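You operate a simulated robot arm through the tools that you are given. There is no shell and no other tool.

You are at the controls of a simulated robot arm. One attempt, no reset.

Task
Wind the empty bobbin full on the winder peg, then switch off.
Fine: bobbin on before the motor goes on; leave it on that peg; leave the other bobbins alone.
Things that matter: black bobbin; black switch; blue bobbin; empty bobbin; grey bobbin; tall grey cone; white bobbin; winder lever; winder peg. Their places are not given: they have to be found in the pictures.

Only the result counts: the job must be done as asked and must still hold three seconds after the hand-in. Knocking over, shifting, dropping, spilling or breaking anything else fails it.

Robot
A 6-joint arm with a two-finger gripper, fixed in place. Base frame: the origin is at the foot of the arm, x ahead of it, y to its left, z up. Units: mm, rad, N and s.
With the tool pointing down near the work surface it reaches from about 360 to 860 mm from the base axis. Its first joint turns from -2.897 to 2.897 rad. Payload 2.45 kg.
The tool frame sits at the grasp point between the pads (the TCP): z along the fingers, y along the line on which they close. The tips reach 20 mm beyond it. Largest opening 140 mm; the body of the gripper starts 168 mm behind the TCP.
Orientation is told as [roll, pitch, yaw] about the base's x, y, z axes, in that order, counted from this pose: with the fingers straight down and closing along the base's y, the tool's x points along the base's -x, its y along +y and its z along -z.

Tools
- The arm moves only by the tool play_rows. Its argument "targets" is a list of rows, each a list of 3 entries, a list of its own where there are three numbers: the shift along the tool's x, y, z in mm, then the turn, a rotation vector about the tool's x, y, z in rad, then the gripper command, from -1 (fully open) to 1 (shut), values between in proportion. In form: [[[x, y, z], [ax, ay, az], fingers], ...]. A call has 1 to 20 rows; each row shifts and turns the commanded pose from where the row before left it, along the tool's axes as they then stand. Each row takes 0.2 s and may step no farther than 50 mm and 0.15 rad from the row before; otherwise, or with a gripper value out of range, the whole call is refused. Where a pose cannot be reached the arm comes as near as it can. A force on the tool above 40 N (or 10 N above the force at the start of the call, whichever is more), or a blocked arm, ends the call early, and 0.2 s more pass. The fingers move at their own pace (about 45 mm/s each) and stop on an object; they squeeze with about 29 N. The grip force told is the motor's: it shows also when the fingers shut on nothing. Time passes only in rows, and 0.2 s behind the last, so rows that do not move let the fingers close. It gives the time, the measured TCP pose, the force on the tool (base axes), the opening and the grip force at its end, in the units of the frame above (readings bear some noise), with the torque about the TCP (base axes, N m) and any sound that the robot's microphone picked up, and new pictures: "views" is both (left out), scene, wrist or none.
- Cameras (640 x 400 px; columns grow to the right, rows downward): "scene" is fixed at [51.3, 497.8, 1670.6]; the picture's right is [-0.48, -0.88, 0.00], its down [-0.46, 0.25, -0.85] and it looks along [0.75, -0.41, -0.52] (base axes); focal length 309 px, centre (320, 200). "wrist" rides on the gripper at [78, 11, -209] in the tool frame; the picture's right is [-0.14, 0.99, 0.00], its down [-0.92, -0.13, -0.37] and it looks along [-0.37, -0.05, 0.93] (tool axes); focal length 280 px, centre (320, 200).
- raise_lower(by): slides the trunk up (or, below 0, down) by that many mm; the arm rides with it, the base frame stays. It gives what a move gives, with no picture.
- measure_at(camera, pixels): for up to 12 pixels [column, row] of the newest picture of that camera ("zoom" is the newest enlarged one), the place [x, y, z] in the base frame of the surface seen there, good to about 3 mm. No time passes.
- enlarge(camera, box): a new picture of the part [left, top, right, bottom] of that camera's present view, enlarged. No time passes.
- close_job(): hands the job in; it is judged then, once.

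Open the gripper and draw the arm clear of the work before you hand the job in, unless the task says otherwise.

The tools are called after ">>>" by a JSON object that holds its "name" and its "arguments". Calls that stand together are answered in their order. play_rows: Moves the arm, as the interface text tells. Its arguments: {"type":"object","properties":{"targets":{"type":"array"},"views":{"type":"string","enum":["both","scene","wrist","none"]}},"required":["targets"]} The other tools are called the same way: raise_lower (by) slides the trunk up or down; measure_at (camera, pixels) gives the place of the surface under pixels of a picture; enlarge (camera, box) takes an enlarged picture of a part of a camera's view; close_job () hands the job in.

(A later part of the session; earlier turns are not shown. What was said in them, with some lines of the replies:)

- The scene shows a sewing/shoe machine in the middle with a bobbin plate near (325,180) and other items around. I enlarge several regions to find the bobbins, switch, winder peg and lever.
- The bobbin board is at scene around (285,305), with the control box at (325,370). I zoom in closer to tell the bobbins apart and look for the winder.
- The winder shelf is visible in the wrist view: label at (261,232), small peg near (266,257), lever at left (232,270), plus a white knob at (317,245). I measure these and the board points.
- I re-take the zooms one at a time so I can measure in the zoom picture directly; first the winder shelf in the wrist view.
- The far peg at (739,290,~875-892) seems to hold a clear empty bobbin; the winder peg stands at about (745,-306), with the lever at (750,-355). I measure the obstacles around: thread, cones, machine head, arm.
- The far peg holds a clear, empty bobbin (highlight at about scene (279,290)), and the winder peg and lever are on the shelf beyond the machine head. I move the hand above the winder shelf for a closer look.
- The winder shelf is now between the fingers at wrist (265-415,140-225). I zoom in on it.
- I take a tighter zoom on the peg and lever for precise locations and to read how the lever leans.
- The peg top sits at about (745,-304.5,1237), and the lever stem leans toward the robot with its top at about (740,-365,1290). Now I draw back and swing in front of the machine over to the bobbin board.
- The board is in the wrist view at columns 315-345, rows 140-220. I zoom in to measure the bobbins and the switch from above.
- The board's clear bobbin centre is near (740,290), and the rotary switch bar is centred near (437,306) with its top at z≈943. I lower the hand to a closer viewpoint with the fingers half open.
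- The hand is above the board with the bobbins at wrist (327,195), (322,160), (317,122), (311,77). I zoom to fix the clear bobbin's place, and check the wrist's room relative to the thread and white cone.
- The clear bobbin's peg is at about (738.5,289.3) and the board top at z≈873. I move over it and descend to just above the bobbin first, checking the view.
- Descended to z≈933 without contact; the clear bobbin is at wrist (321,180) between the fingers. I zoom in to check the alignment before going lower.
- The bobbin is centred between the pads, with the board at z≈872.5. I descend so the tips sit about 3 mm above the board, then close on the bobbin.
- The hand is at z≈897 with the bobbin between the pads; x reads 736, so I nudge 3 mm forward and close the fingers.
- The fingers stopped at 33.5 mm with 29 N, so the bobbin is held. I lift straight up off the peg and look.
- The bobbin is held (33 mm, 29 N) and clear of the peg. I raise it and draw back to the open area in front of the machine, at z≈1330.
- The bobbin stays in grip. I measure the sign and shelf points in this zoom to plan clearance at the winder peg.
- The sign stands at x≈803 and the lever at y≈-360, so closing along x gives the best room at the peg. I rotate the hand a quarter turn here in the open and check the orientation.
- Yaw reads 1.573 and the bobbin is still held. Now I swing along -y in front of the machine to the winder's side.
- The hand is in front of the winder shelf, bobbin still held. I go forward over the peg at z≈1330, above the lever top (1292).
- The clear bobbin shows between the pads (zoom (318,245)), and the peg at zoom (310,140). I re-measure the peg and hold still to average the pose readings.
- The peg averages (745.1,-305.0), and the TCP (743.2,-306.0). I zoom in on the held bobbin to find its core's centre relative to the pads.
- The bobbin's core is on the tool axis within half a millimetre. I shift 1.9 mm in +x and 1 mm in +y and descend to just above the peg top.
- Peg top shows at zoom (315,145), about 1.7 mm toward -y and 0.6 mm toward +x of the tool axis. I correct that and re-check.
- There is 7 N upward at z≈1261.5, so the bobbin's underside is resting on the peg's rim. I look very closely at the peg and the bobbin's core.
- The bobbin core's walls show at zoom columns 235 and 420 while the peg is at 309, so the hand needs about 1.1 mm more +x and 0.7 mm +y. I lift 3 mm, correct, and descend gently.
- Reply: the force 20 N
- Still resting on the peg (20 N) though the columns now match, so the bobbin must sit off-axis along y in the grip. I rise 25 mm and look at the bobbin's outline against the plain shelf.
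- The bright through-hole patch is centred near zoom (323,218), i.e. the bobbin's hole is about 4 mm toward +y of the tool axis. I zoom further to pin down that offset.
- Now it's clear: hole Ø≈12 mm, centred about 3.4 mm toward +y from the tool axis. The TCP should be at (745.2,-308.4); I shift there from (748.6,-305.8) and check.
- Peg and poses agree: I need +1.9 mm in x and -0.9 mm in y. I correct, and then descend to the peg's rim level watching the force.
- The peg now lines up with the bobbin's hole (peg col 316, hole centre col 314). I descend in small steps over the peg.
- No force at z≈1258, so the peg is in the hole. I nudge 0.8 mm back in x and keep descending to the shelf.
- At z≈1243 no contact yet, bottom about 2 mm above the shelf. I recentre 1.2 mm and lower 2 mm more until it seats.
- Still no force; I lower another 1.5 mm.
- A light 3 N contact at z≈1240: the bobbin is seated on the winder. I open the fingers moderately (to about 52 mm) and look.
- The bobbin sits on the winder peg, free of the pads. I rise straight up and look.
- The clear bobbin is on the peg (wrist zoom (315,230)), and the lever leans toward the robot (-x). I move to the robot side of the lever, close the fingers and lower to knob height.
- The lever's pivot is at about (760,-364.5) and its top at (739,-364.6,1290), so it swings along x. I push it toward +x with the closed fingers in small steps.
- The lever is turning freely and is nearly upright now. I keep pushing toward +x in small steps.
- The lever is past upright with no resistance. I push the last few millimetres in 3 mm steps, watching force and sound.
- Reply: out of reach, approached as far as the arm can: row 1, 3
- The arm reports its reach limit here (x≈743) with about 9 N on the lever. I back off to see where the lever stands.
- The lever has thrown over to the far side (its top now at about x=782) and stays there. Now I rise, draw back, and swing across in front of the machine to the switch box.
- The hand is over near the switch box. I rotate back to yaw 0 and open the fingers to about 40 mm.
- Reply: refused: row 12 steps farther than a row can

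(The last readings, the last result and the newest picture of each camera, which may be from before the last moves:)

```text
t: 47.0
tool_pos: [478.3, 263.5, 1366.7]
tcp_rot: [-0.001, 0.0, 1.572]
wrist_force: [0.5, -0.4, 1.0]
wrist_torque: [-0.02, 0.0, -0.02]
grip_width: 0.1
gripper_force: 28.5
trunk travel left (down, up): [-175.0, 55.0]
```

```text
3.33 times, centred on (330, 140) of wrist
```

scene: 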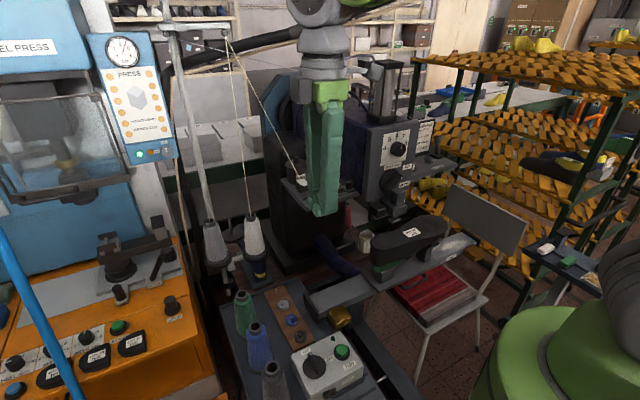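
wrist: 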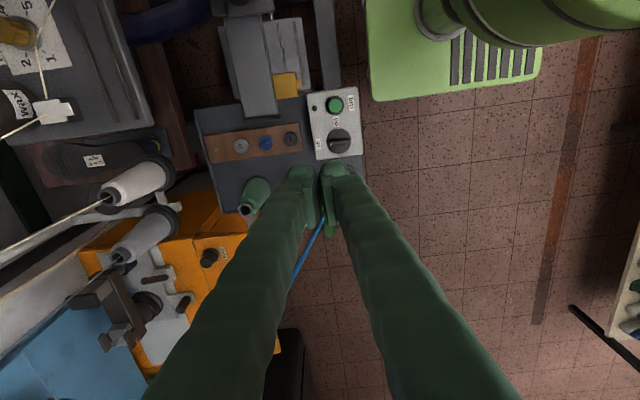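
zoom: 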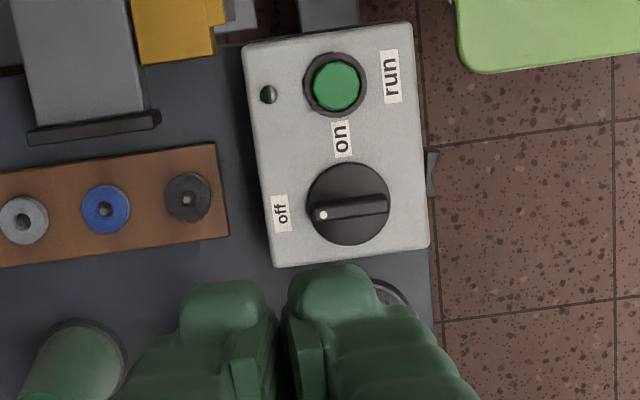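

The call was refused for step size; the present zoom shows the switch pointer at "off" and "on" a quarter turn away. I redo it with smaller steps, ending over the knob.

>>> {"name": "play_rows", "arguments": {"targets": [[[0, 0, 0], [0, 0, 0.1428], 0.4], [[0, 0, 0], [0, 0, 0.1428], 0.4], [[0, 0, 0], [0, 0, 0.1428], 0.4], [[0, 0, 0], [0, 0, 0.1428], 0.4], [[0, 0, 0], [0, 0, 0.1428], 0.4], [[0, 0, 0], [0, 0, 0.1428], 0.4], [[0, 0, 0], [0, 0, 0.1428], 0.4], [[0, 0, 0], [0, 0, 0.1428], 0.4], [[0, 0, 0], [0, 0, 0.1428], 0.4], [[0, 0, 0], [0, 0, 0.1428], 0.4], [[0, 0, 0], [0, 0, 0.1428], 0.4], [[7, 7, 38], [0, 0, 0], 0.4], [[7, 7, 38], [0, 0, 0], 0.4], [[7, 7, 38], [0, 0, 0], 0.4], [[7, 7, 38], [0, 0, 0], 0.4], [[6, 7, 38], [0, 0, 0], 0.4], [[5, 7, 30], [0, 0, 0], 0.4], [[0, 0, 0], [0, 0, 0], 0.4]], "views": "both"}}

>>> {"name": "enlarge", "arguments": {"camera": "wrist", "box": [260, 80, 380, 200]}}

```text
t: 50.8
tool_pos: [439.0, 302.2, 1147.6]
tcp_rot: [0.0, 0.001, 0.001]
wrist_force: [0.1, 0.7, 0.4]
wrist_torque: [-0.03, 0.01, -0.01]
grip_width: 41.8
gripper_force: 0.0
trunk travel left (down, up): [-175.0, 55.0]
```

scene: 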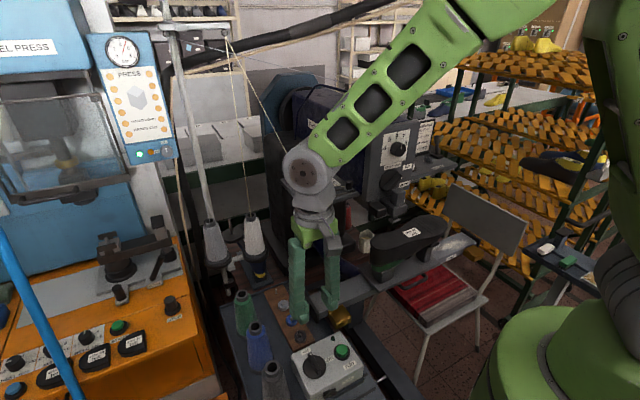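
wrist: 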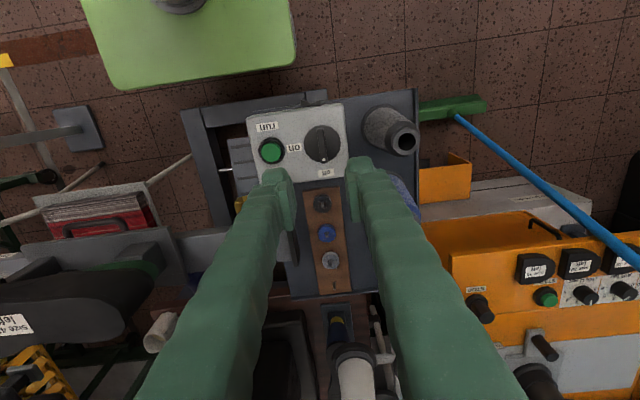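

```text
3.33 times, centred on (320, 140) of wrist
```

zoom: 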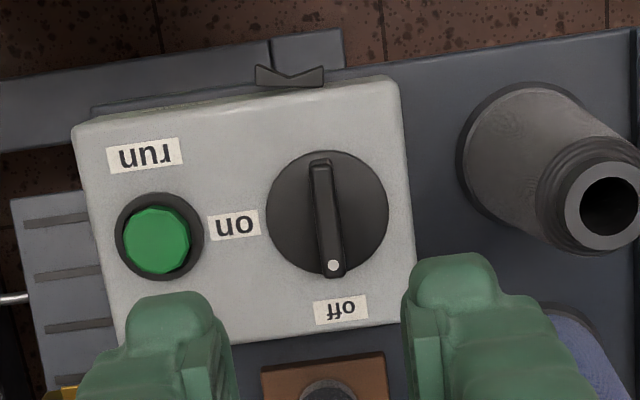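

The knob's disc is at zoom (327,213), bar from (320,160) to (333,275). I measure it closely.

>>> {"name": "measure_at", "arguments": {"camera": "zoom", "pixels": [[320, 165], [327, 218], [333, 266], [322, 190], [330, 245], [290, 215], [370, 215], [327, 185], [270, 300], [230, 290], [590, 200], [500, 130]]}}

>>> {"name": "play_rows", "arguments": {"targets": [[[0, 0, 0], [0, 0, 0], 0.4]], "views": "none"}}

```text
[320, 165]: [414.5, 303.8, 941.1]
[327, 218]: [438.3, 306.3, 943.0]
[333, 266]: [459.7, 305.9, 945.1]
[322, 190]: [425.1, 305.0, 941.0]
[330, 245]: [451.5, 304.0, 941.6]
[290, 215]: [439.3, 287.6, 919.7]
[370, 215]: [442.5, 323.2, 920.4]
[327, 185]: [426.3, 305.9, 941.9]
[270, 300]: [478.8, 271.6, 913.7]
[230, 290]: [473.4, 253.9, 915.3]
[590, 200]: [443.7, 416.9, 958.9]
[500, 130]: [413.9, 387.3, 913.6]
```

```text
t: 51.2
tool_pos: [437.4, 301.6, 1147.9]
tcp_rot: [-0.002, -0.001, -0.001]
wrist_force: [0.3, -0.4, 0.7]
wrist_torque: [0.02, 0.01, 0.03]
grip_width: 42.1
gripper_force: 0.1
trunk travel left (down, up): [-175.0, 55.0]
```

The bar runs along x centred at (438,305), top z≈942, disc z≈920. I descend around it with the fingers open about 32 mm.

>>> {"name": "play_rows", "arguments": {"targets": [[[0, 3, 40], [0, 0, 0], 0.54], [[0, 0, 40], [0, 0, 0], 0.54], [[0, 0, 40], [0, 0, 0], 0.54], [[0, 0, 40], [0, 0, 0], 0.54], [[0, 0, 15], [0, 0, 0], 0.54], [[0, 0, 0], [0, 0, 0], 0.54]], "views": "wrist"}}

>>> {"name": "enlarge", "arguments": {"camera": "wrist", "box": [270, 140, 370, 230]}}

```text
t: 52.6
tool_pos: [437.3, 308.6, 972.4]
tcp_rot: [0.001, 0.001, 0.001]
wrist_force: [-0.5, -0.3, 0.0]
wrist_torque: [0.04, 0.01, 0.03]
grip_width: 32.1
gripper_force: 0.0
trunk travel left (down, up): [-175.0, 55.0]
```

wrist: 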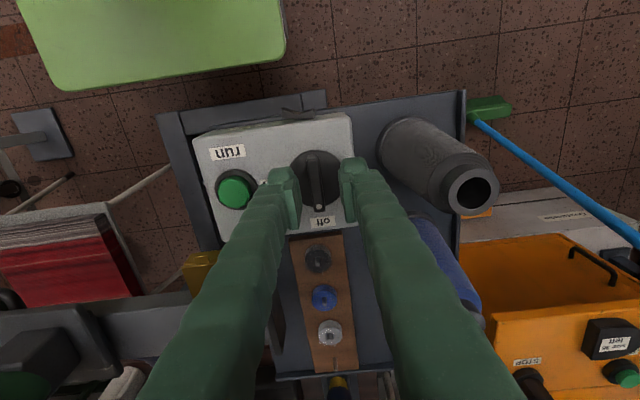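

```text
4.44 times, centred on (320, 185) of wrist
```

zoom: 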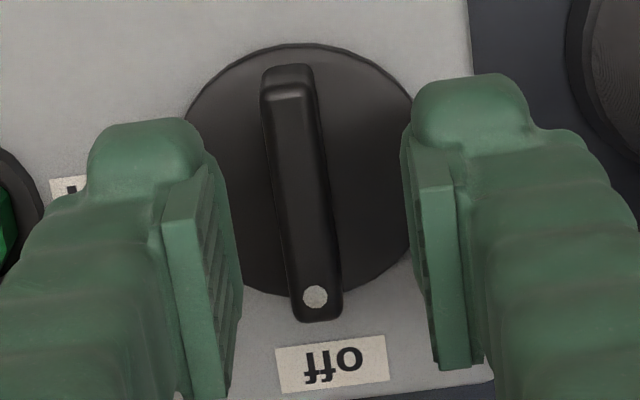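

The bar is about 4 mm toward -y of the finger midline. I shift 4 mm and descend to grip height, then view again.

>>> {"name": "play_rows", "arguments": {"targets": [[[0, -4, 0], [0, 0, 0], 0.54], [[0, 0, 10], [0, 0, 0], 0.54], [[0, 0, 10], [0, 0, 0], 0.54], [[0, 0, 5], [0, 0, 0], 0.54], [[0, 0, 0], [0, 0, 0], 0.54]], "views": "wrist"}}

>>> {"name": "enlarge", "arguments": {"camera": "wrist", "box": [270, 140, 370, 230]}}

```text
t: 53.8
tool_pos: [438.7, 303.1, 947.7]
tcp_rot: [-0.001, 0.001, 0.001]
wrist_force: [-0.1, -0.2, -0.6]
wrist_torque: [0.02, -0.01, -0.01]
grip_width: 32.0
gripper_force: 0.0
trunk travel left (down, up): [-175.0, 55.0]
```

wrist: 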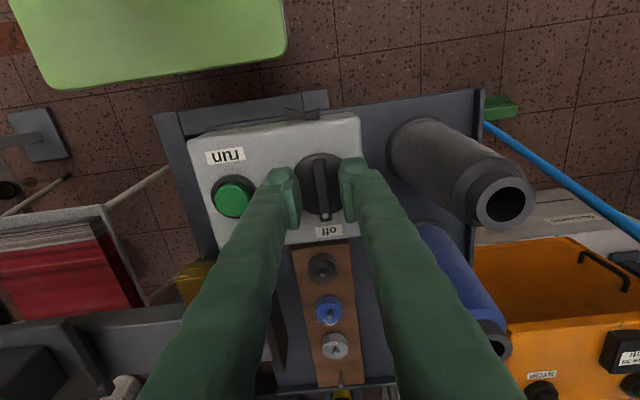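

```text
4.44 times, centred on (320, 185) of wrist
```

zoom: 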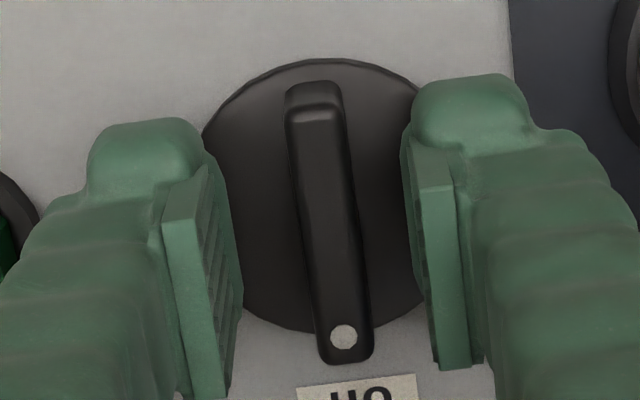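

The bar is between the pads, 1.5 mm off centre. I nudge by that and close on it.

>>> {"name": "play_rows", "arguments": {"targets": [[[-0.5, 1.7, 0], [0, 0, 0], 0.54], [[0, 0, 0], [0, 0, 0], 1], [[0, 0, 0], [0, 0, 0], 1], [[0, 0, 0], [0, 0, 0], 1]], "views": "wrist"}}

```text
t: 54.8
tool_pos: [439.6, 305.1, 948.3]
tcp_rot: [0.0, 0.001, -0.001]
wrist_force: [0.1, 2.8, -1.1]
wrist_torque: [-0.01, -0.01, 0.02]
grip_width: 10.2
gripper_force: 37.5
trunk travel left (down, up): [-175.0, 55.0]
```

wrist: 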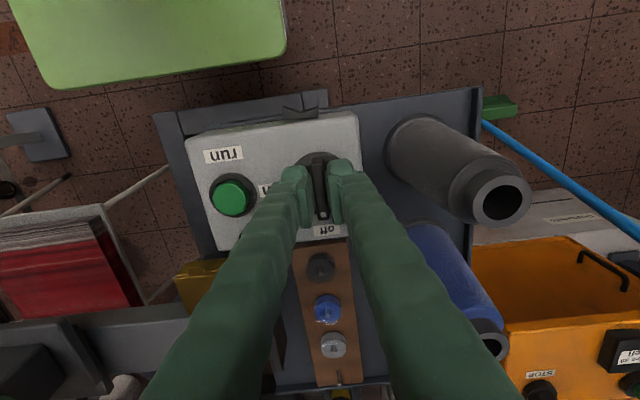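

The bar is gripped (10 mm). I turn clockwise seen from above, from "off" toward "on", in steps.

>>> {"name": "play_rows", "arguments": {"targets": [[[0, 0, 0], [0, 0, 0.13], 1], [[0, 0, 0], [0, 0, 0.13], 1], [[0, 0, 0], [0, 0, 0.13], 1], [[0, 0, 0], [0, 0, 0.13], 1], [[0, 0, 0], [0, 0, 0.13], 1], [[0, 0, 0], [0, 0, 0.13], 1]], "views": "wrist"}}

```text
t: 56.2
tool_pos: [440.0, 305.9, 949.6]
tcp_rot: [-0.002, 0.0, -0.783]
wrist_force: [8.1, -1.3, -13.6]
wrist_torque: [-0.15, -0.25, 0.03]
grip_width: 10.0
gripper_force: 37.4
trunk travel left (down, up): [-175.0, 55.0]
```

wrist: 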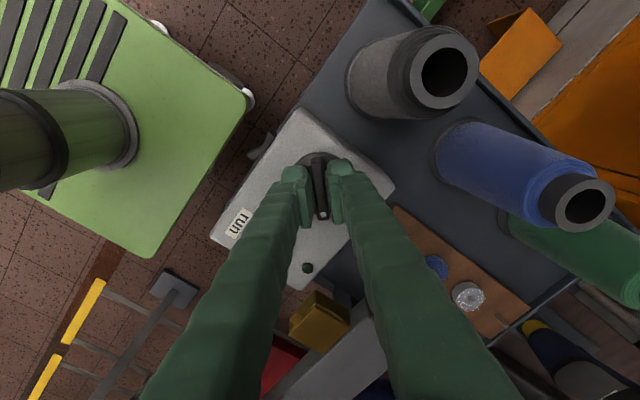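

The knob turns with the hand (yaw -0.783, bar still along the fingers' line in view). I continue the remaining quarter turn to "on".

>>> {"name": "play_rows", "arguments": {"targets": [[[0, 0, 1.5], [0, 0, 0.13], 1], [[0, 0, 0], [0, 0, 0.13], 1], [[0, 0, 0], [0, 0, 0.13], 1], [[0, 0, 0], [0, 0, 0.13], 1], [[0, 0, 0], [0, 0, 0.13], 1], [[0, 0, 0], [0, 0, 0.13], 1], [[0, 0, 0], [0, 0, 0], 1]], "views": "both"}}

>>> {"name": "enlarge", "arguments": {"camera": "scene", "box": [410, 130, 480, 180]}}

>>> {"name": "enlarge", "arguments": {"camera": "scene", "box": [270, 330, 390, 400]}}

```text
t: 57.8
tool_pos: [440.5, 305.4, 949.0]
tcp_rot: [0.0, 0.003, -1.562]
wrist_force: [13.0, 1.8, 18.9]
wrist_torque: [-0.11, -0.13, -0.02]
grip_width: 10.1
gripper_force: 37.2
trunk travel left (down, up): [-175.0, 55.0]
```

scene: 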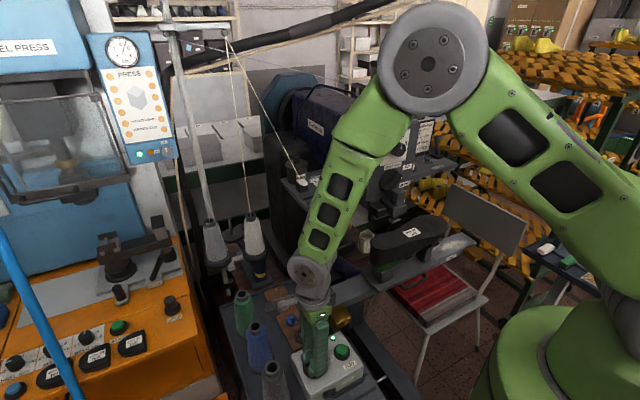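
wrist: 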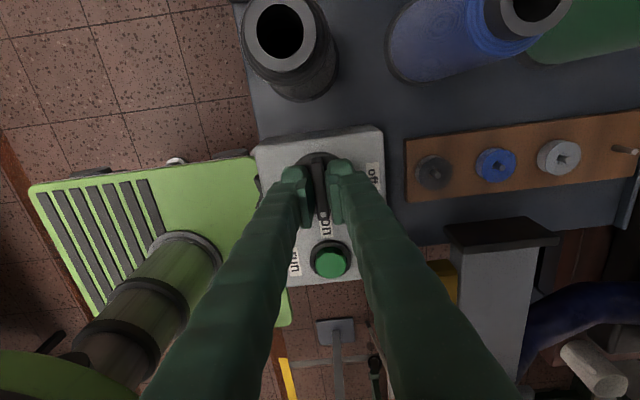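

```text
8.00 times, centred on (445, 155) of scene
```

zoom: 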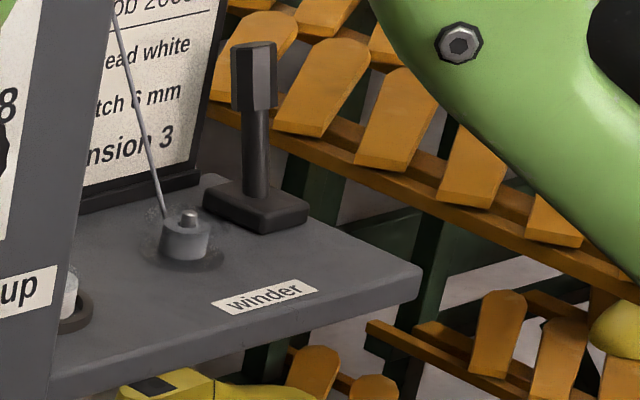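

```text
5.33 times, centred on (330, 365) of scene
```

zoom: 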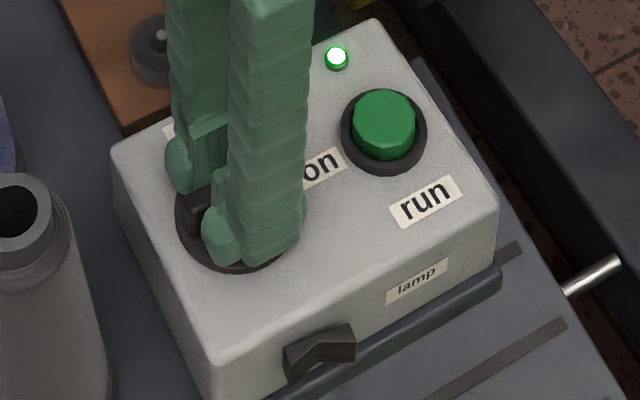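

The lamp is lit, the thread runs to the winder peg, and the bobbin has begun filling. I hold the knob, ease the downward press by 1 mm, and watch the bobbin.

>>> {"name": "play_rows", "arguments": {"targets": [[[0, 0, -1.2], [0, 0, 0], 1], [[0, 0, 0], [0, 0, 0], 1], [[0, 0, 0], [0, 0, 0], 1], [[0, 0, 0], [0, 0, 0], 1], [[0, 0, 0], [0, 0, 0], 1]], "views": "scene"}}

>>> {"name": "enlarge", "arguments": {"camera": "scene", "box": [410, 130, 480, 180]}}

```text
t: 59.0
tool_pos: [440.2, 305.5, 949.2]
tcp_rot: [0.0, 0.0, -1.56]
wrist_force: [13.7, 7.1, 3.8]
wrist_torque: [0.17, -0.14, 0.0]
grip_width: 10.1
gripper_force: 37.0
trunk travel left (down, up): [-175.0, 55.0]
```

scene: 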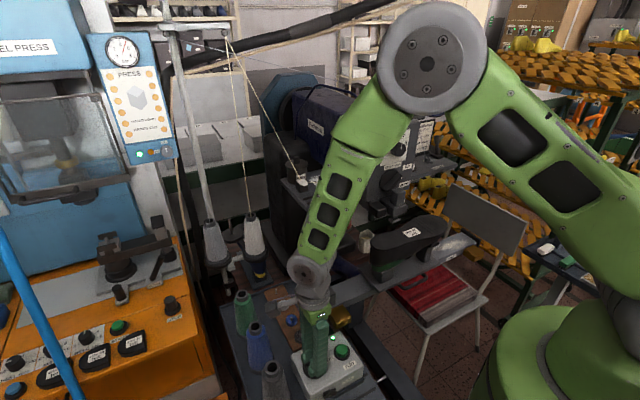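

```text
8.00 times, centred on (445, 155) of scene
```

zoom: 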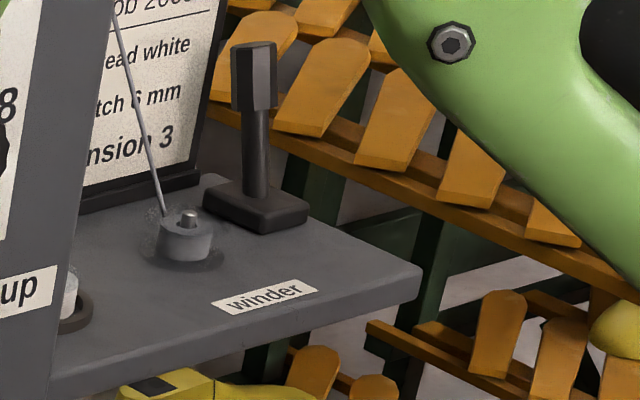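

The winding grows (about 55 px wide of roughly 78 px at full flange). I keep waiting.

>>> {"name": "play_rows", "arguments": {"targets": [[[0, 0, 0], [0, 0, 0], 1], [[0, 0, 0], [0, 0, 0], 1], [[0, 0, 0], [0, 0, 0], 1], [[0, 0, 0], [0, 0, 0], 1], [[0, 0, 0], [0, 0, 0], 1], [[0, 0, 0], [0, 0, 0], 1], [[0, 0, 0], [0, 0, 0], 1]], "views": "scene"}}

>>> {"name": "enlarge", "arguments": {"camera": "scene", "box": [415, 140, 455, 170]}}

```text
t: 60.6
tool_pos: [440.6, 305.8, 948.3]
tcp_rot: [-0.001, 0.0, -1.561]
wrist_force: [13.0, 6.5, 1.7]
wrist_torque: [0.05, -0.16, 0.01]
grip_width: 9.9
gripper_force: 37.7
trunk travel left (down, up): [-175.0, 55.0]
```

scene: 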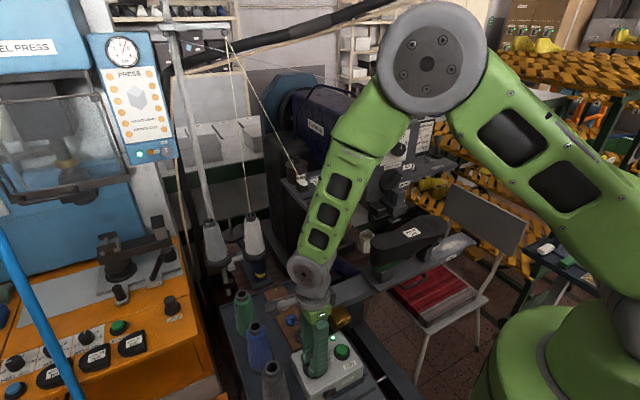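

```text
13.33 times, centred on (435, 155) of scene
```

zoom: 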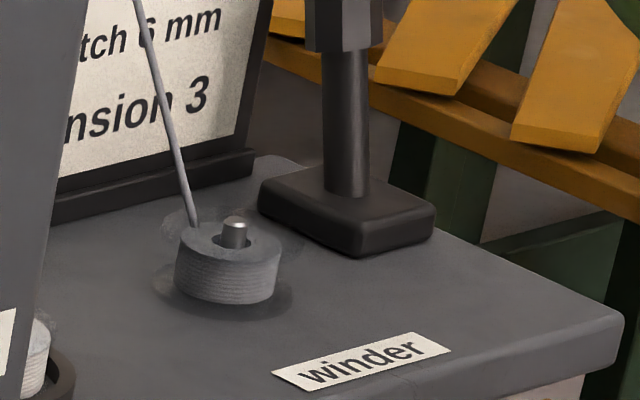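

Winding is about 104 px of roughly 131 px flange width at this zoom. I wait on, in short chunks.

>>> {"name": "play_rows", "arguments": {"targets": [[[0, 0, 0], [0, 0, 0], 1], [[0, 0, 0], [0, 0, 0], 1], [[0, 0, 0], [0, 0, 0], 1], [[0, 0, 0], [0, 0, 0], 1], [[0, 0, 0], [0, 0, 0], 1], [[0, 0, 0], [0, 0, 0], 1], [[0, 0, 0], [0, 0, 0], 1]], "views": "scene"}}

>>> {"name": "enlarge", "arguments": {"camera": "scene", "box": [415, 140, 455, 170]}}

```text
t: 62.2
tool_pos: [439.4, 306.5, 947.4]
tcp_rot: [0.0, 0.001, -1.561]
wrist_force: [13.2, 4.8, 1.6]
wrist_torque: [0.01, -0.1, 0.02]
grip_width: 9.9
gripper_force: 37.3
trunk travel left (down, up): [-175.0, 55.0]
```

scene: 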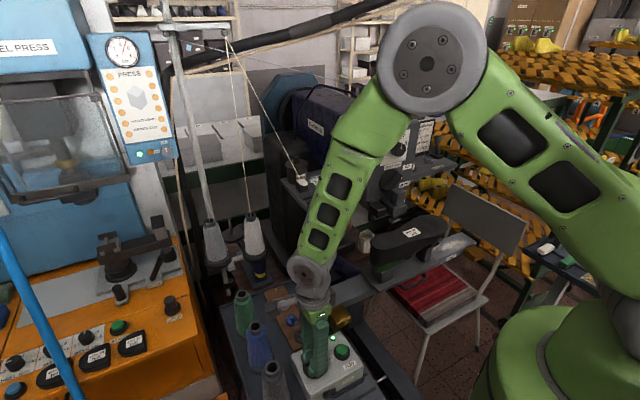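

```text
13.33 times, centred on (435, 155) of scene
```

zoom: 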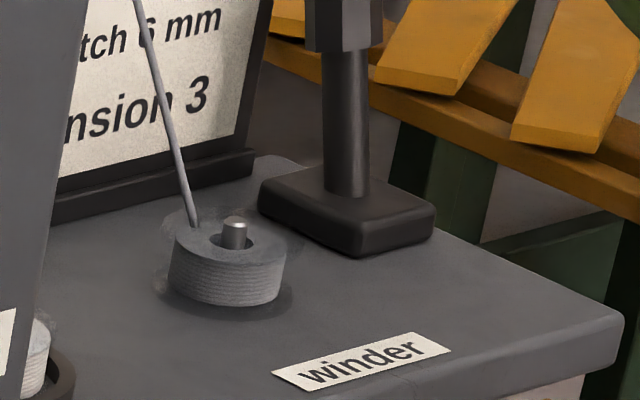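

Winding is about 118 px now. I wait less than a second more and check again.

>>> {"name": "play_rows", "arguments": {"targets": [[[0, 0, 0], [0, 0, 0], 1], [[0, 0, 0], [0, 0, 0], 1], [[0, 0, 0], [0, 0, 0], 1]], "views": "scene"}}

>>> {"name": "enlarge", "arguments": {"camera": "scene", "box": [415, 140, 455, 170]}}

```text
t: 63.0
tool_pos: [440.0, 305.1, 948.4]
tcp_rot: [0.0, -0.001, -1.56]
wrist_force: [12.7, 5.4, 0.1]
wrist_torque: [0.08, -0.14, -0.03]
grip_width: 10.0
gripper_force: 37.3
trunk travel left (down, up): [-175.0, 55.0]
```

scene: 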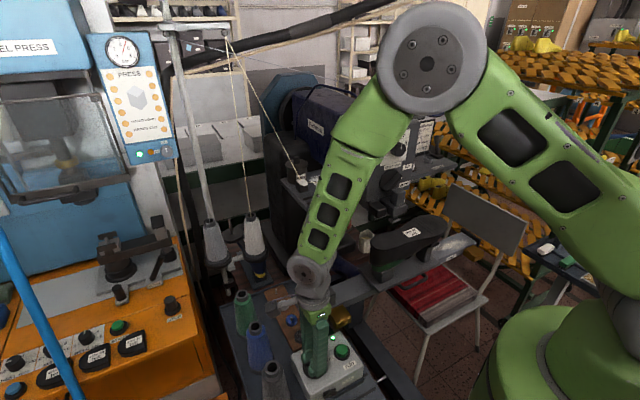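

```text
13.33 times, centred on (435, 155) of scene
```

zoom: 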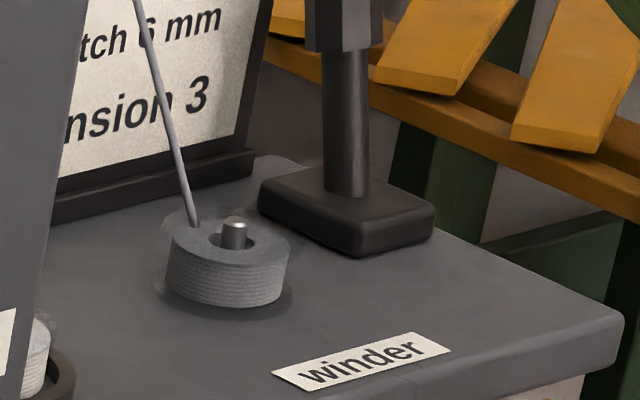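

About 124 px now, near the flange edge (~128 px). I wait a touch more and check whether it still grows.

>>> {"name": "play_rows", "arguments": {"targets": [[[0, 0, 0], [0, 0, 0], 1], [[0, 0, 0], [0, 0, 0], 1]], "views": "scene"}}

>>> {"name": "enlarge", "arguments": {"camera": "scene", "box": [415, 140, 455, 170]}}

>>> {"name": "enlarge", "arguments": {"camera": "scene", "box": [426, 152, 442, 164]}}

```text
t: 63.6
tool_pos: [440.5, 304.8, 947.7]
tcp_rot: [-0.001, 0.0, -1.56]
wrist_force: [13.1, 5.7, -0.5]
wrist_torque: [0.07, -0.14, 0.02]
grip_width: 9.9
gripper_force: 37.1
trunk travel left (down, up): [-175.0, 55.0]
```

scene: 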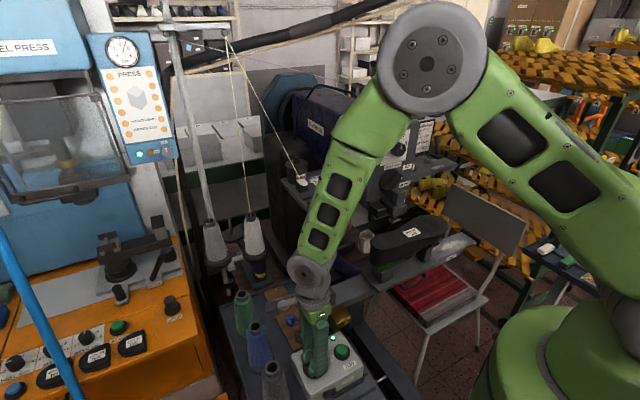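

```text
13.33 times, centred on (435, 155) of scene
```

zoom: 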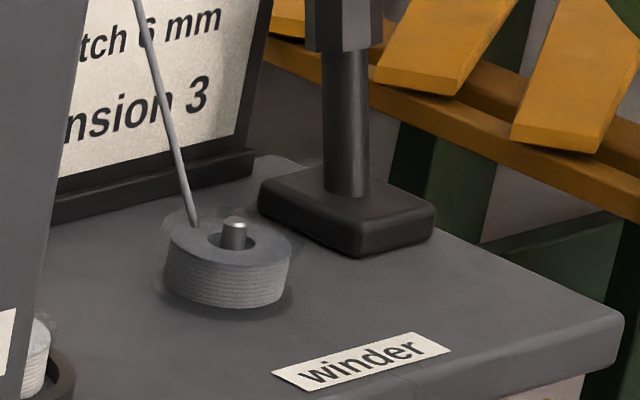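

```text
16.00 times, centred on (434, 158) of scene
```

zoom: 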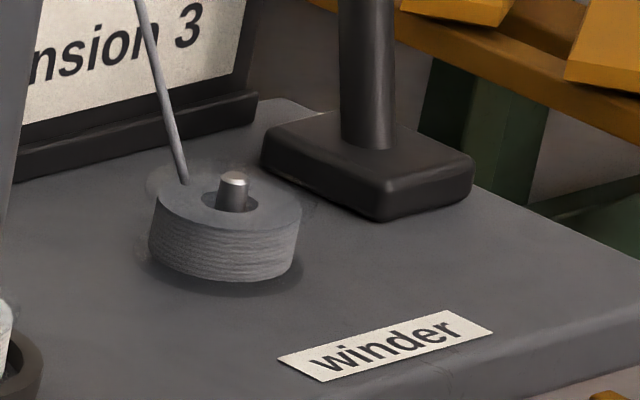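

The winding now spans about 130 px (≈34 mm), at the flange edge. I take one more short wait to see whether growth has stopped.

>>> {"name": "play_rows", "arguments": {"targets": [[[0, 0, 0], [0, 0, 0], 1]], "views": "scene"}}

>>> {"name": "enlarge", "arguments": {"camera": "scene", "box": [426, 152, 442, 164]}}

```text
t: 64.0
tool_pos: [440.3, 305.7, 948.9]
tcp_rot: [-0.001, 0.001, -1.559]
wrist_force: [11.6, 4.1, -0.3]
wrist_torque: [0.03, -0.14, -0.01]
grip_width: 9.9
gripper_force: 37.1
trunk travel left (down, up): [-175.0, 55.0]
```

scene: 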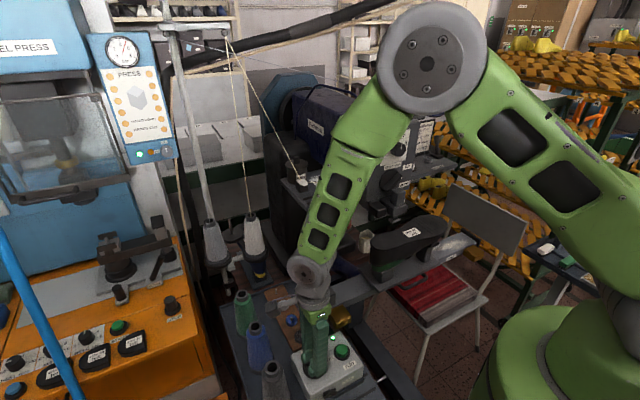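

```text
16.00 times, centred on (434, 158) of scene
```

zoom: 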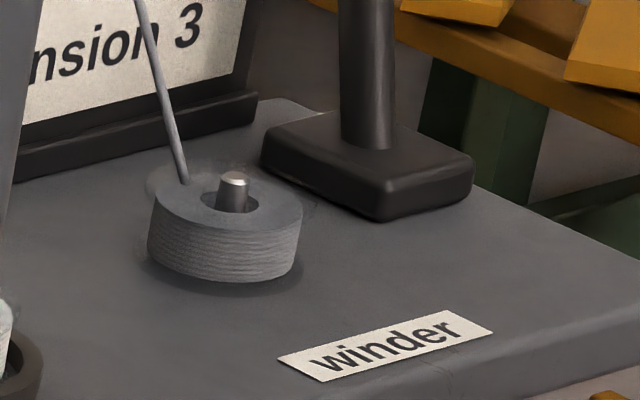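

The winding reads about 156 px at 16x (~34 mm), equal to the flange, with growth almost stopped. I begin turning the knob back, two small steps, and check the bobbin meanwhile.

>>> {"name": "play_rows", "arguments": {"targets": [[[0, 0, 0], [0, 0, -0.13], 1], [[0, 0, 0], [0, 0, -0.13], 1]], "views": "scene"}}

>>> {"name": "enlarge", "arguments": {"camera": "scene", "box": [426, 152, 442, 164]}}

```text
t: 64.6
tool_pos: [440.4, 305.7, 948.4]
tcp_rot: [0.0, 0.001, -1.298]
wrist_force: [12.9, 4.6, -4.0]
wrist_torque: [0.25, -0.04, -0.03]
grip_width: 10.1
gripper_force: 37.7
trunk travel left (down, up): [-175.0, 55.0]
```

scene: 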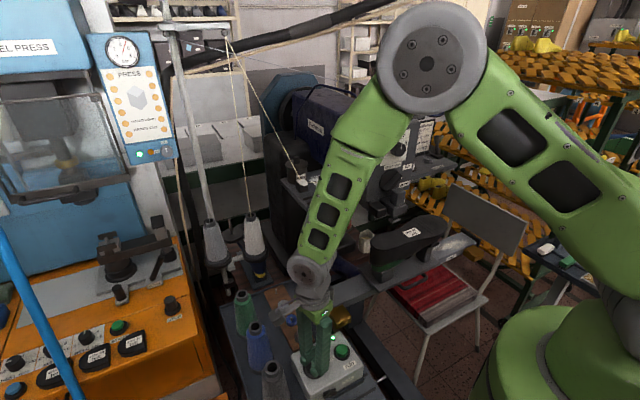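

```text
16.00 times, centred on (434, 158) of scene
```

zoom: 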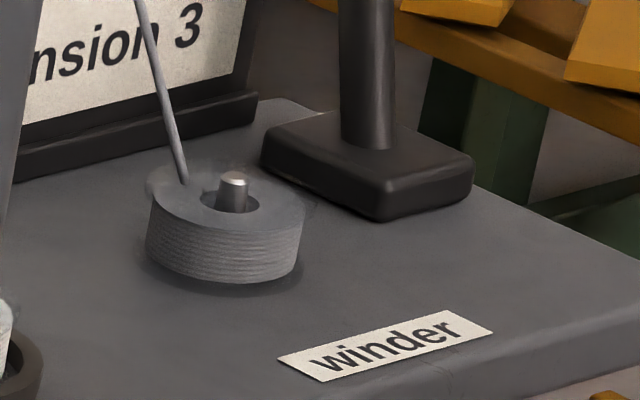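

The winding is now about 160 px; allowing for the oblique view the flange should be about 163-170 px, so it is just about full. I hold two more steps and look.

>>> {"name": "play_rows", "arguments": {"targets": [[[0, 0, 0], [0, 0, 0], 1], [[0, 0, 0], [0, 0, 0], 1]], "views": "scene"}}

>>> {"name": "enlarge", "arguments": {"camera": "scene", "box": [426, 152, 442, 164]}}

```text
t: 65.2
tool_pos: [438.5, 304.6, 948.2]
tcp_rot: [0.0, 0.0, -1.301]
wrist_force: [12.0, 7.0, -3.7]
wrist_torque: [0.07, -0.07, -0.04]
grip_width: 9.9
gripper_force: 37.1
trunk travel left (down, up): [-175.0, 55.0]
```

scene: 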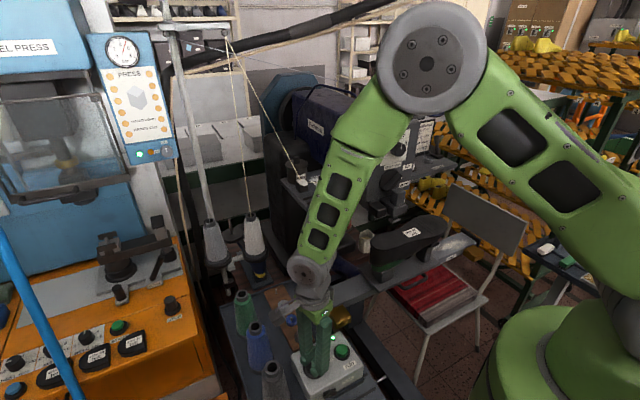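

```text
16.00 times, centred on (434, 158) of scene
```

zoom: 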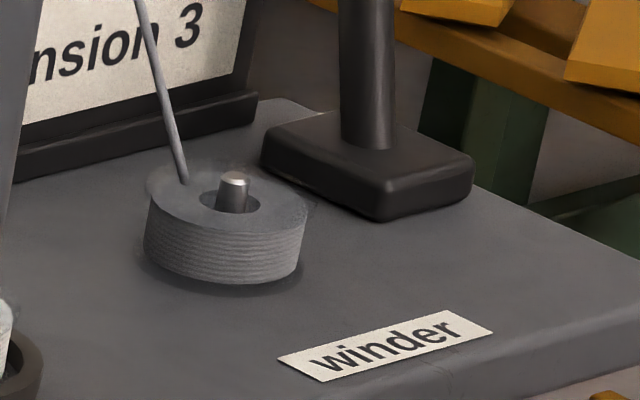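

Still growing slowly (164 px), with faint clear-flange traces just outside it (to about 318 on the right). I wait another 0.6 s.

>>> {"name": "play_rows", "arguments": {"targets": [[[0, 0, 0], [0, 0, 0], 1], [[0, 0, 0], [0, 0, 0], 1]], "views": "scene"}}

>>> {"name": "enlarge", "arguments": {"camera": "scene", "box": [426, 152, 442, 164]}}

```text
t: 65.8
tool_pos: [440.6, 304.4, 949.0]
tcp_rot: [-0.002, -0.001, -1.299]
wrist_force: [10.3, 6.7, -3.5]
wrist_torque: [0.08, -0.07, -0.04]
grip_width: 10.0
gripper_force: 37.6
trunk travel left (down, up): [-175.0, 55.0]
```

scene: 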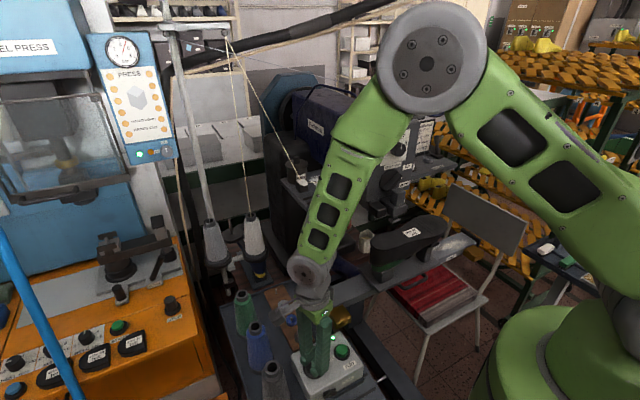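

```text
16.00 times, centred on (434, 158) of scene
```

zoom: 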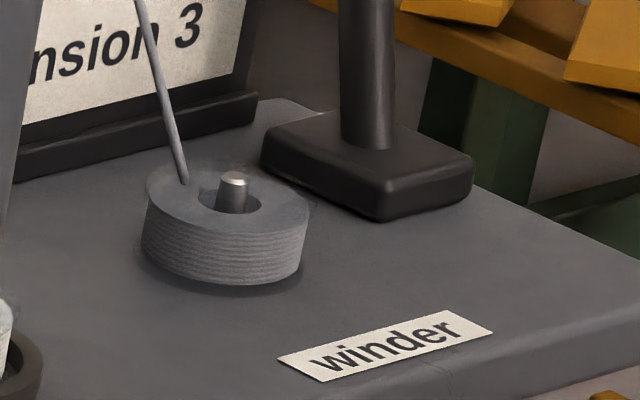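

About 168 px now. I give it another 0.6 s and compare.

>>> {"name": "play_rows", "arguments": {"targets": [[[0, 0, 0], [0, 0, 0], 1], [[0, 0, 0], [0, 0, 0], 1]], "views": "scene"}}

>>> {"name": "enlarge", "arguments": {"camera": "scene", "box": [426, 152, 442, 164]}}

```text
t: 66.4
tool_pos: [440.2, 304.3, 948.6]
tcp_rot: [0.001, 0.0, -1.299]
wrist_force: [11.3, 6.4, -5.2]
wrist_torque: [0.05, -0.09, -0.03]
grip_width: 9.8
gripper_force: 37.5
trunk travel left (down, up): [-175.0, 55.0]
```

scene: 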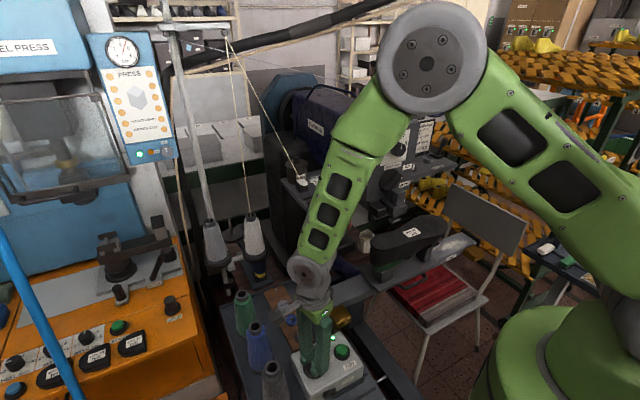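

```text
16.00 times, centred on (434, 158) of scene
```

zoom: 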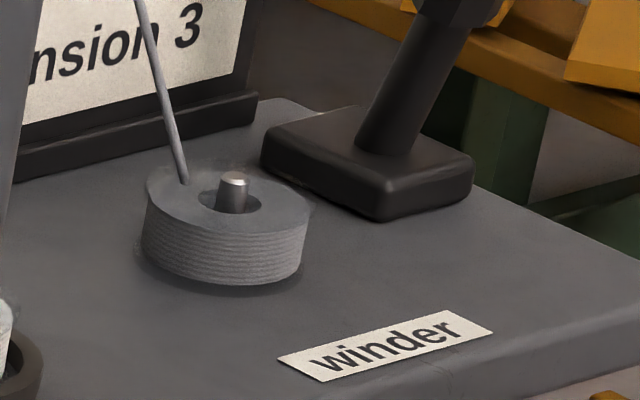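

The winder lever has sprung back by itself, so the bobbin is full. Now I turn the knob the rest of the way back to "off".

>>> {"name": "play_rows", "arguments": {"targets": [[[0, 0, 0], [0, 0, -0.13], 1], [[0, 0, 0], [0, 0, -0.13], 1], [[0, 0, 0], [0, 0, -0.13], 1], [[0, 0, 0], [0, 0, -0.13], 1], [[0, 0, 0], [0, 0, -0.13], 1], [[0, 0, 0], [0, 0, -0.13], 1], [[0, 0, 0], [0, 0, -0.13], 1], [[0, 0, 0], [0, 0, -0.13], 1], [[0, 0, 0], [0, 0, -0.13], 1], [[0, 0, 0], [0, 0, -0.13], 1], [[0, 0, 0], [0, 0, 0], 1]], "views": "both"}}

>>> {"name": "enlarge", "arguments": {"camera": "scene", "box": [270, 330, 390, 400]}}

>>> {"name": "enlarge", "arguments": {"camera": "wrist", "box": [270, 130, 370, 250]}}

```text
t: 68.8
tool_pos: [440.5, 306.2, 947.6]
tcp_rot: [0.002, 0.001, 0.001]
wrist_force: [17.4, -12.3, -2.9]
wrist_torque: [-0.13, -0.49, -0.01]
grip_width: 10.1
gripper_force: 37.0
trunk travel left (down, up): [-175.0, 55.0]
```

scene: 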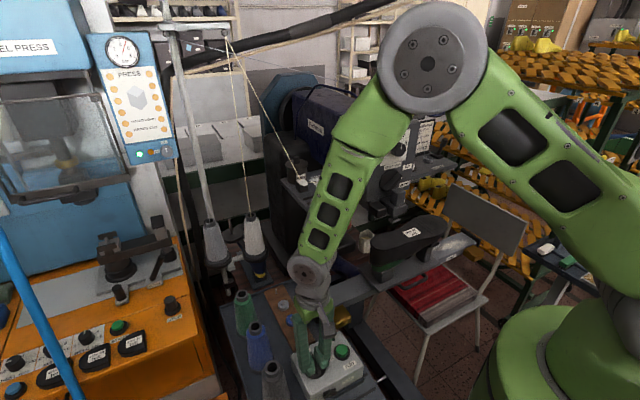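
wrist: 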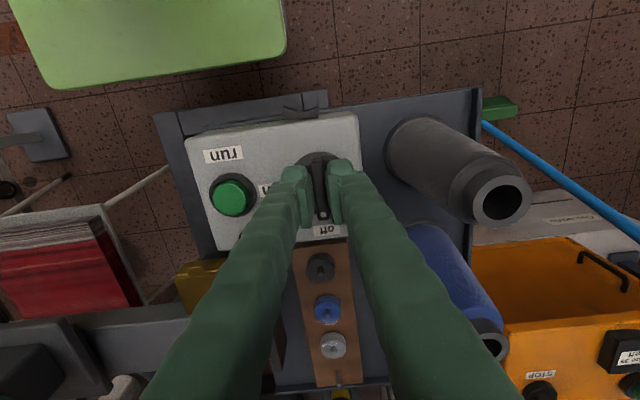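

```text
5.33 times, centred on (330, 365) of scene
```

zoom: 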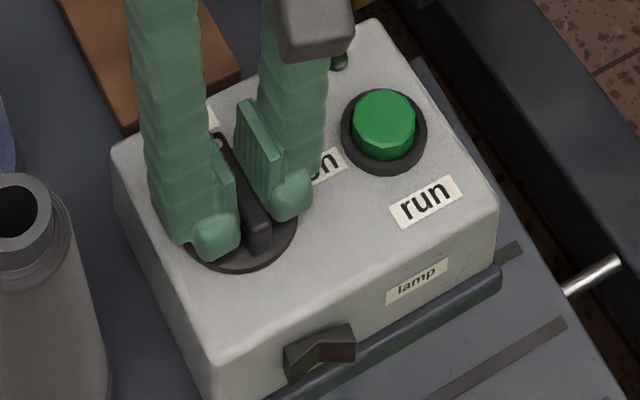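

```text
3.33 times, centred on (320, 190) of wrist
```

zoom: 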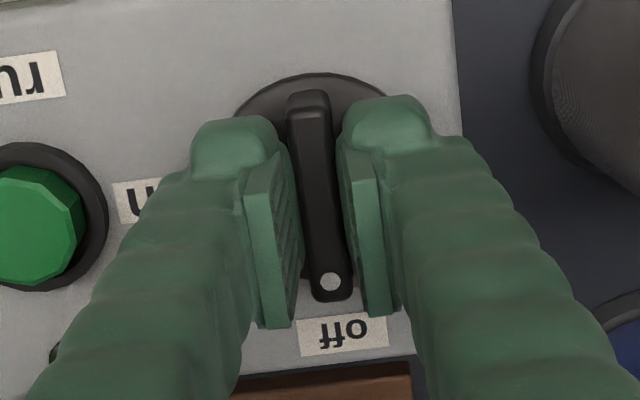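

The pointer is at "off" and the pilot lamp is dark. I open the fingers and rise clear of the knob.

>>> {"name": "play_rows", "arguments": {"targets": [[[0, 0, 0], [0, 0, 0], 0.54], [[0, 0, 0], [0, 0, 0], 0.54], [[0, 0, 0], [0, 0, 0], 0.54], [[0, 0, -15], [0, 0, 0], 0.54], [[0, 0, -30], [0, 0, 0], 0.54], [[0, 0, -45], [0, 0, 0], 0.54], [[0, 0, -45], [0, 0, 0], 0.54], [[0, 0, -45], [0, 0, 0], 0.54], [[0, 0, -45], [0, 0, 0], 0.54], [[0, 0, 0], [0, 0, 0], 0.54]], "views": "both"}}

>>> {"name": "enlarge", "arguments": {"camera": "scene", "box": [270, 330, 390, 400]}}

>>> {"name": "enlarge", "arguments": {"camera": "scene", "box": [410, 130, 480, 180]}}

>>> {"name": "enlarge", "arguments": {"camera": "scene", "box": [260, 275, 340, 355]}}

```text
t: 71.0
tool_pos: [438.5, 307.5, 1174.6]
tcp_rot: [0.002, -0.001, -0.001]
wrist_force: [-0.1, -0.5, 0.0]
wrist_torque: [-0.01, -0.01, 0.0]
grip_width: 32.1
gripper_force: 0.0
trunk travel left (down, up): [-175.0, 55.0]
```

scene: 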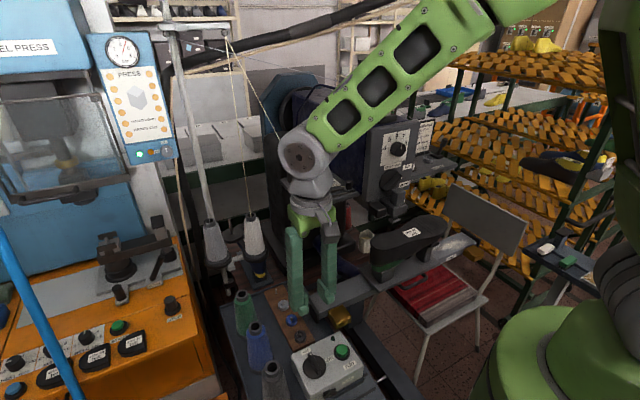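
wrist: 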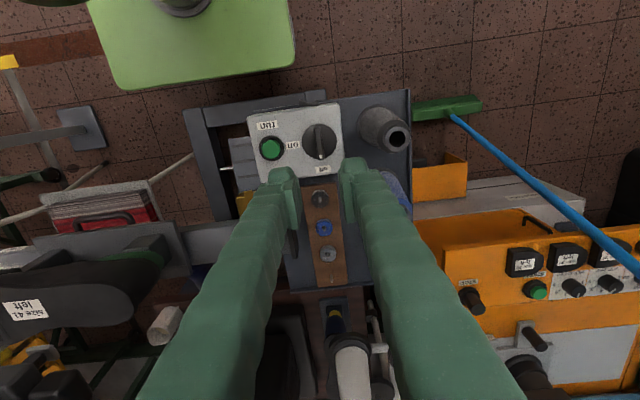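

```text
5.33 times, centred on (330, 365) of scene
```

zoom: 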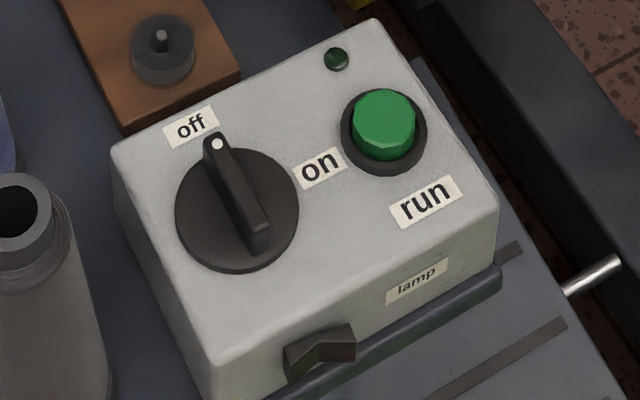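

```text
8.00 times, centred on (445, 155) of scene
```

zoom: 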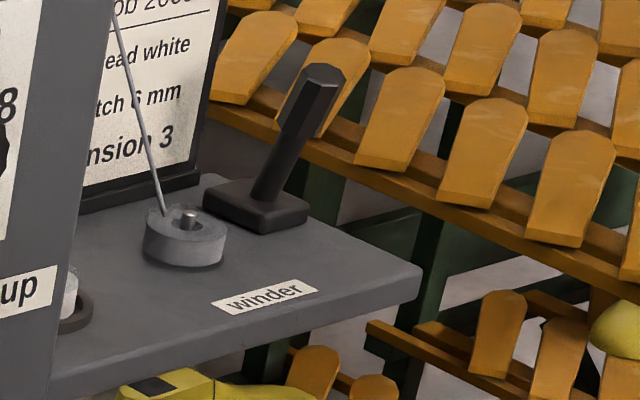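

```text
5.00 times, centred on (300, 315) of scene
```

zoom: 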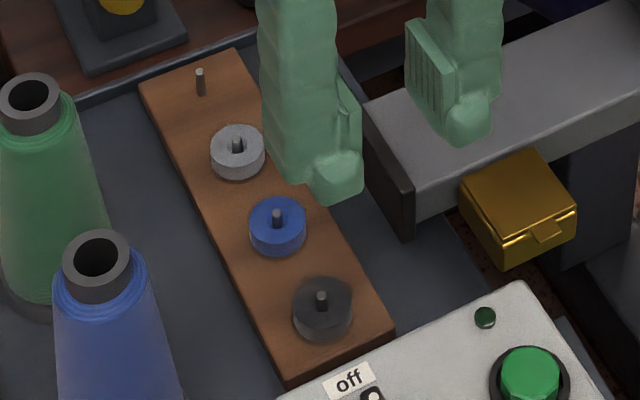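

The switch points to "off", the lamp is dark, the bobbin is full on the winder peg with the lever back, and the other bobbins are in place. I draw the arm up clear of the work with the gripper open.

>>> {"name": "play_rows", "arguments": {"targets": [[[0, 0, -45], [0, 0, 0], 0], [[0, 0, -45], [0, 0, 0], -0.5], [[0, 0, -45], [0, 0, 0], -1], [[0, 0, -45], [0, 0, 0], -1], [[0, 0, -30], [0, 0, 0], -1], [[0, 0, 0], [0, 0, 0], -1], [[0, 0, 0], [0, 0, 0], -1]], "views": "both"}}

>>> {"name": "enlarge", "arguments": {"camera": "scene", "box": [410, 130, 480, 180]}}

>>> {"name": "enlarge", "arguments": {"camera": "scene", "box": [200, 260, 400, 400]}}

```text
t: 72.6
tool_pos: [436.9, 305.5, 1382.3]
tcp_rot: [0.001, -0.001, -0.001]
wrist_force: [0.4, -0.4, 0.6]
wrist_torque: [-0.01, 0.01, 0.0]
grip_width: 139.7
gripper_force: 0.1
trunk travel left (down, up): [-175.0, 55.0]
```

scene: 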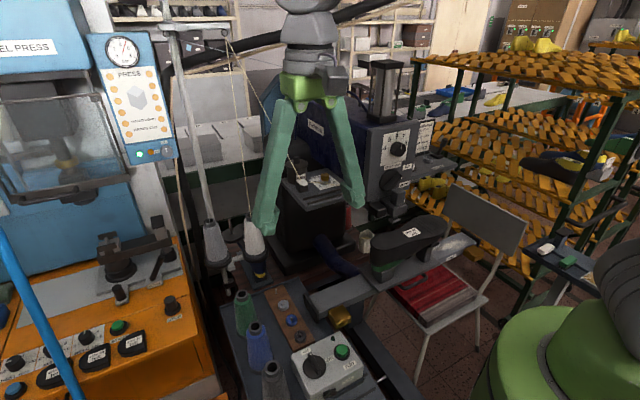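
wrist: 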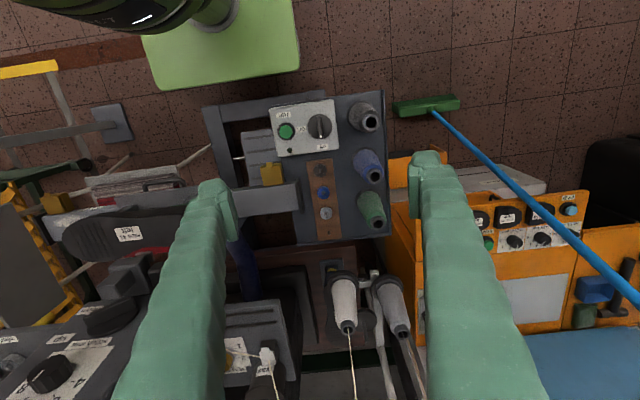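

```text
8.00 times, centred on (445, 155) of scene
```

zoom: 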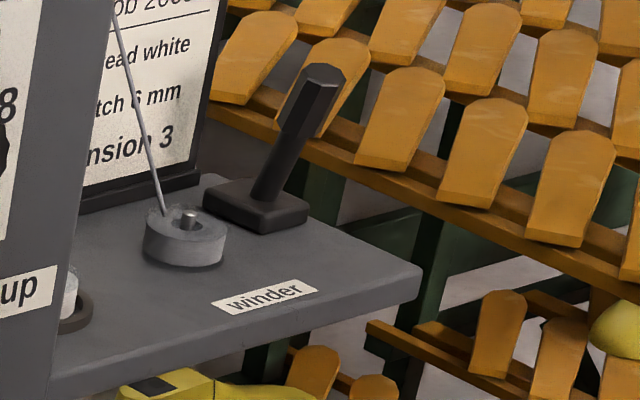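

```text
2.86 times, centred on (300, 330) of scene
```

zoom: 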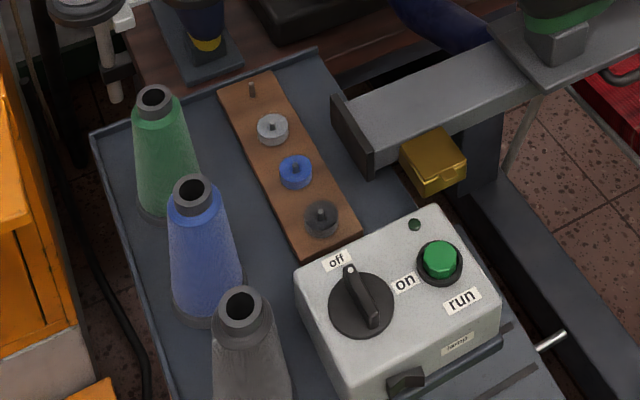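

The bobbin is wound full and sits on the winder peg, with the lever sprung back. The switch is at "off" with the lamp dark, the other bobbins and cones are in place, and the arm is clear with the gripper open, so I hand the job in.

>>> {"name": "close_job", "arguments": {}}

```text
The job is handed in.
```

The empty bobbin is wound full and still on the winder peg. The black switch is back at "off", with its lamp dark. I handed the job in, but no result has come back.

- **Order:** the bobbin was on the peg and the lever thrown over before I turned the switch on. I turned it off only after the lever sprang back by itself. That was my sign the bobbin was full, since the winding had also reached the edge of its flanges.
- **Placing the bobbin:** on the first two tries it sat off-centre in the grip and pressed lightly on the top of the winder peg, up to about 20 N. I lifted it, corrected the position and seated it without further trouble.
- **Everything else:** the grey, blue and black bobbins and the coloured cones were where they started in the last pictures. I did not touch the white bobbin by the winder. The arm was clear of the work with the gripper open.
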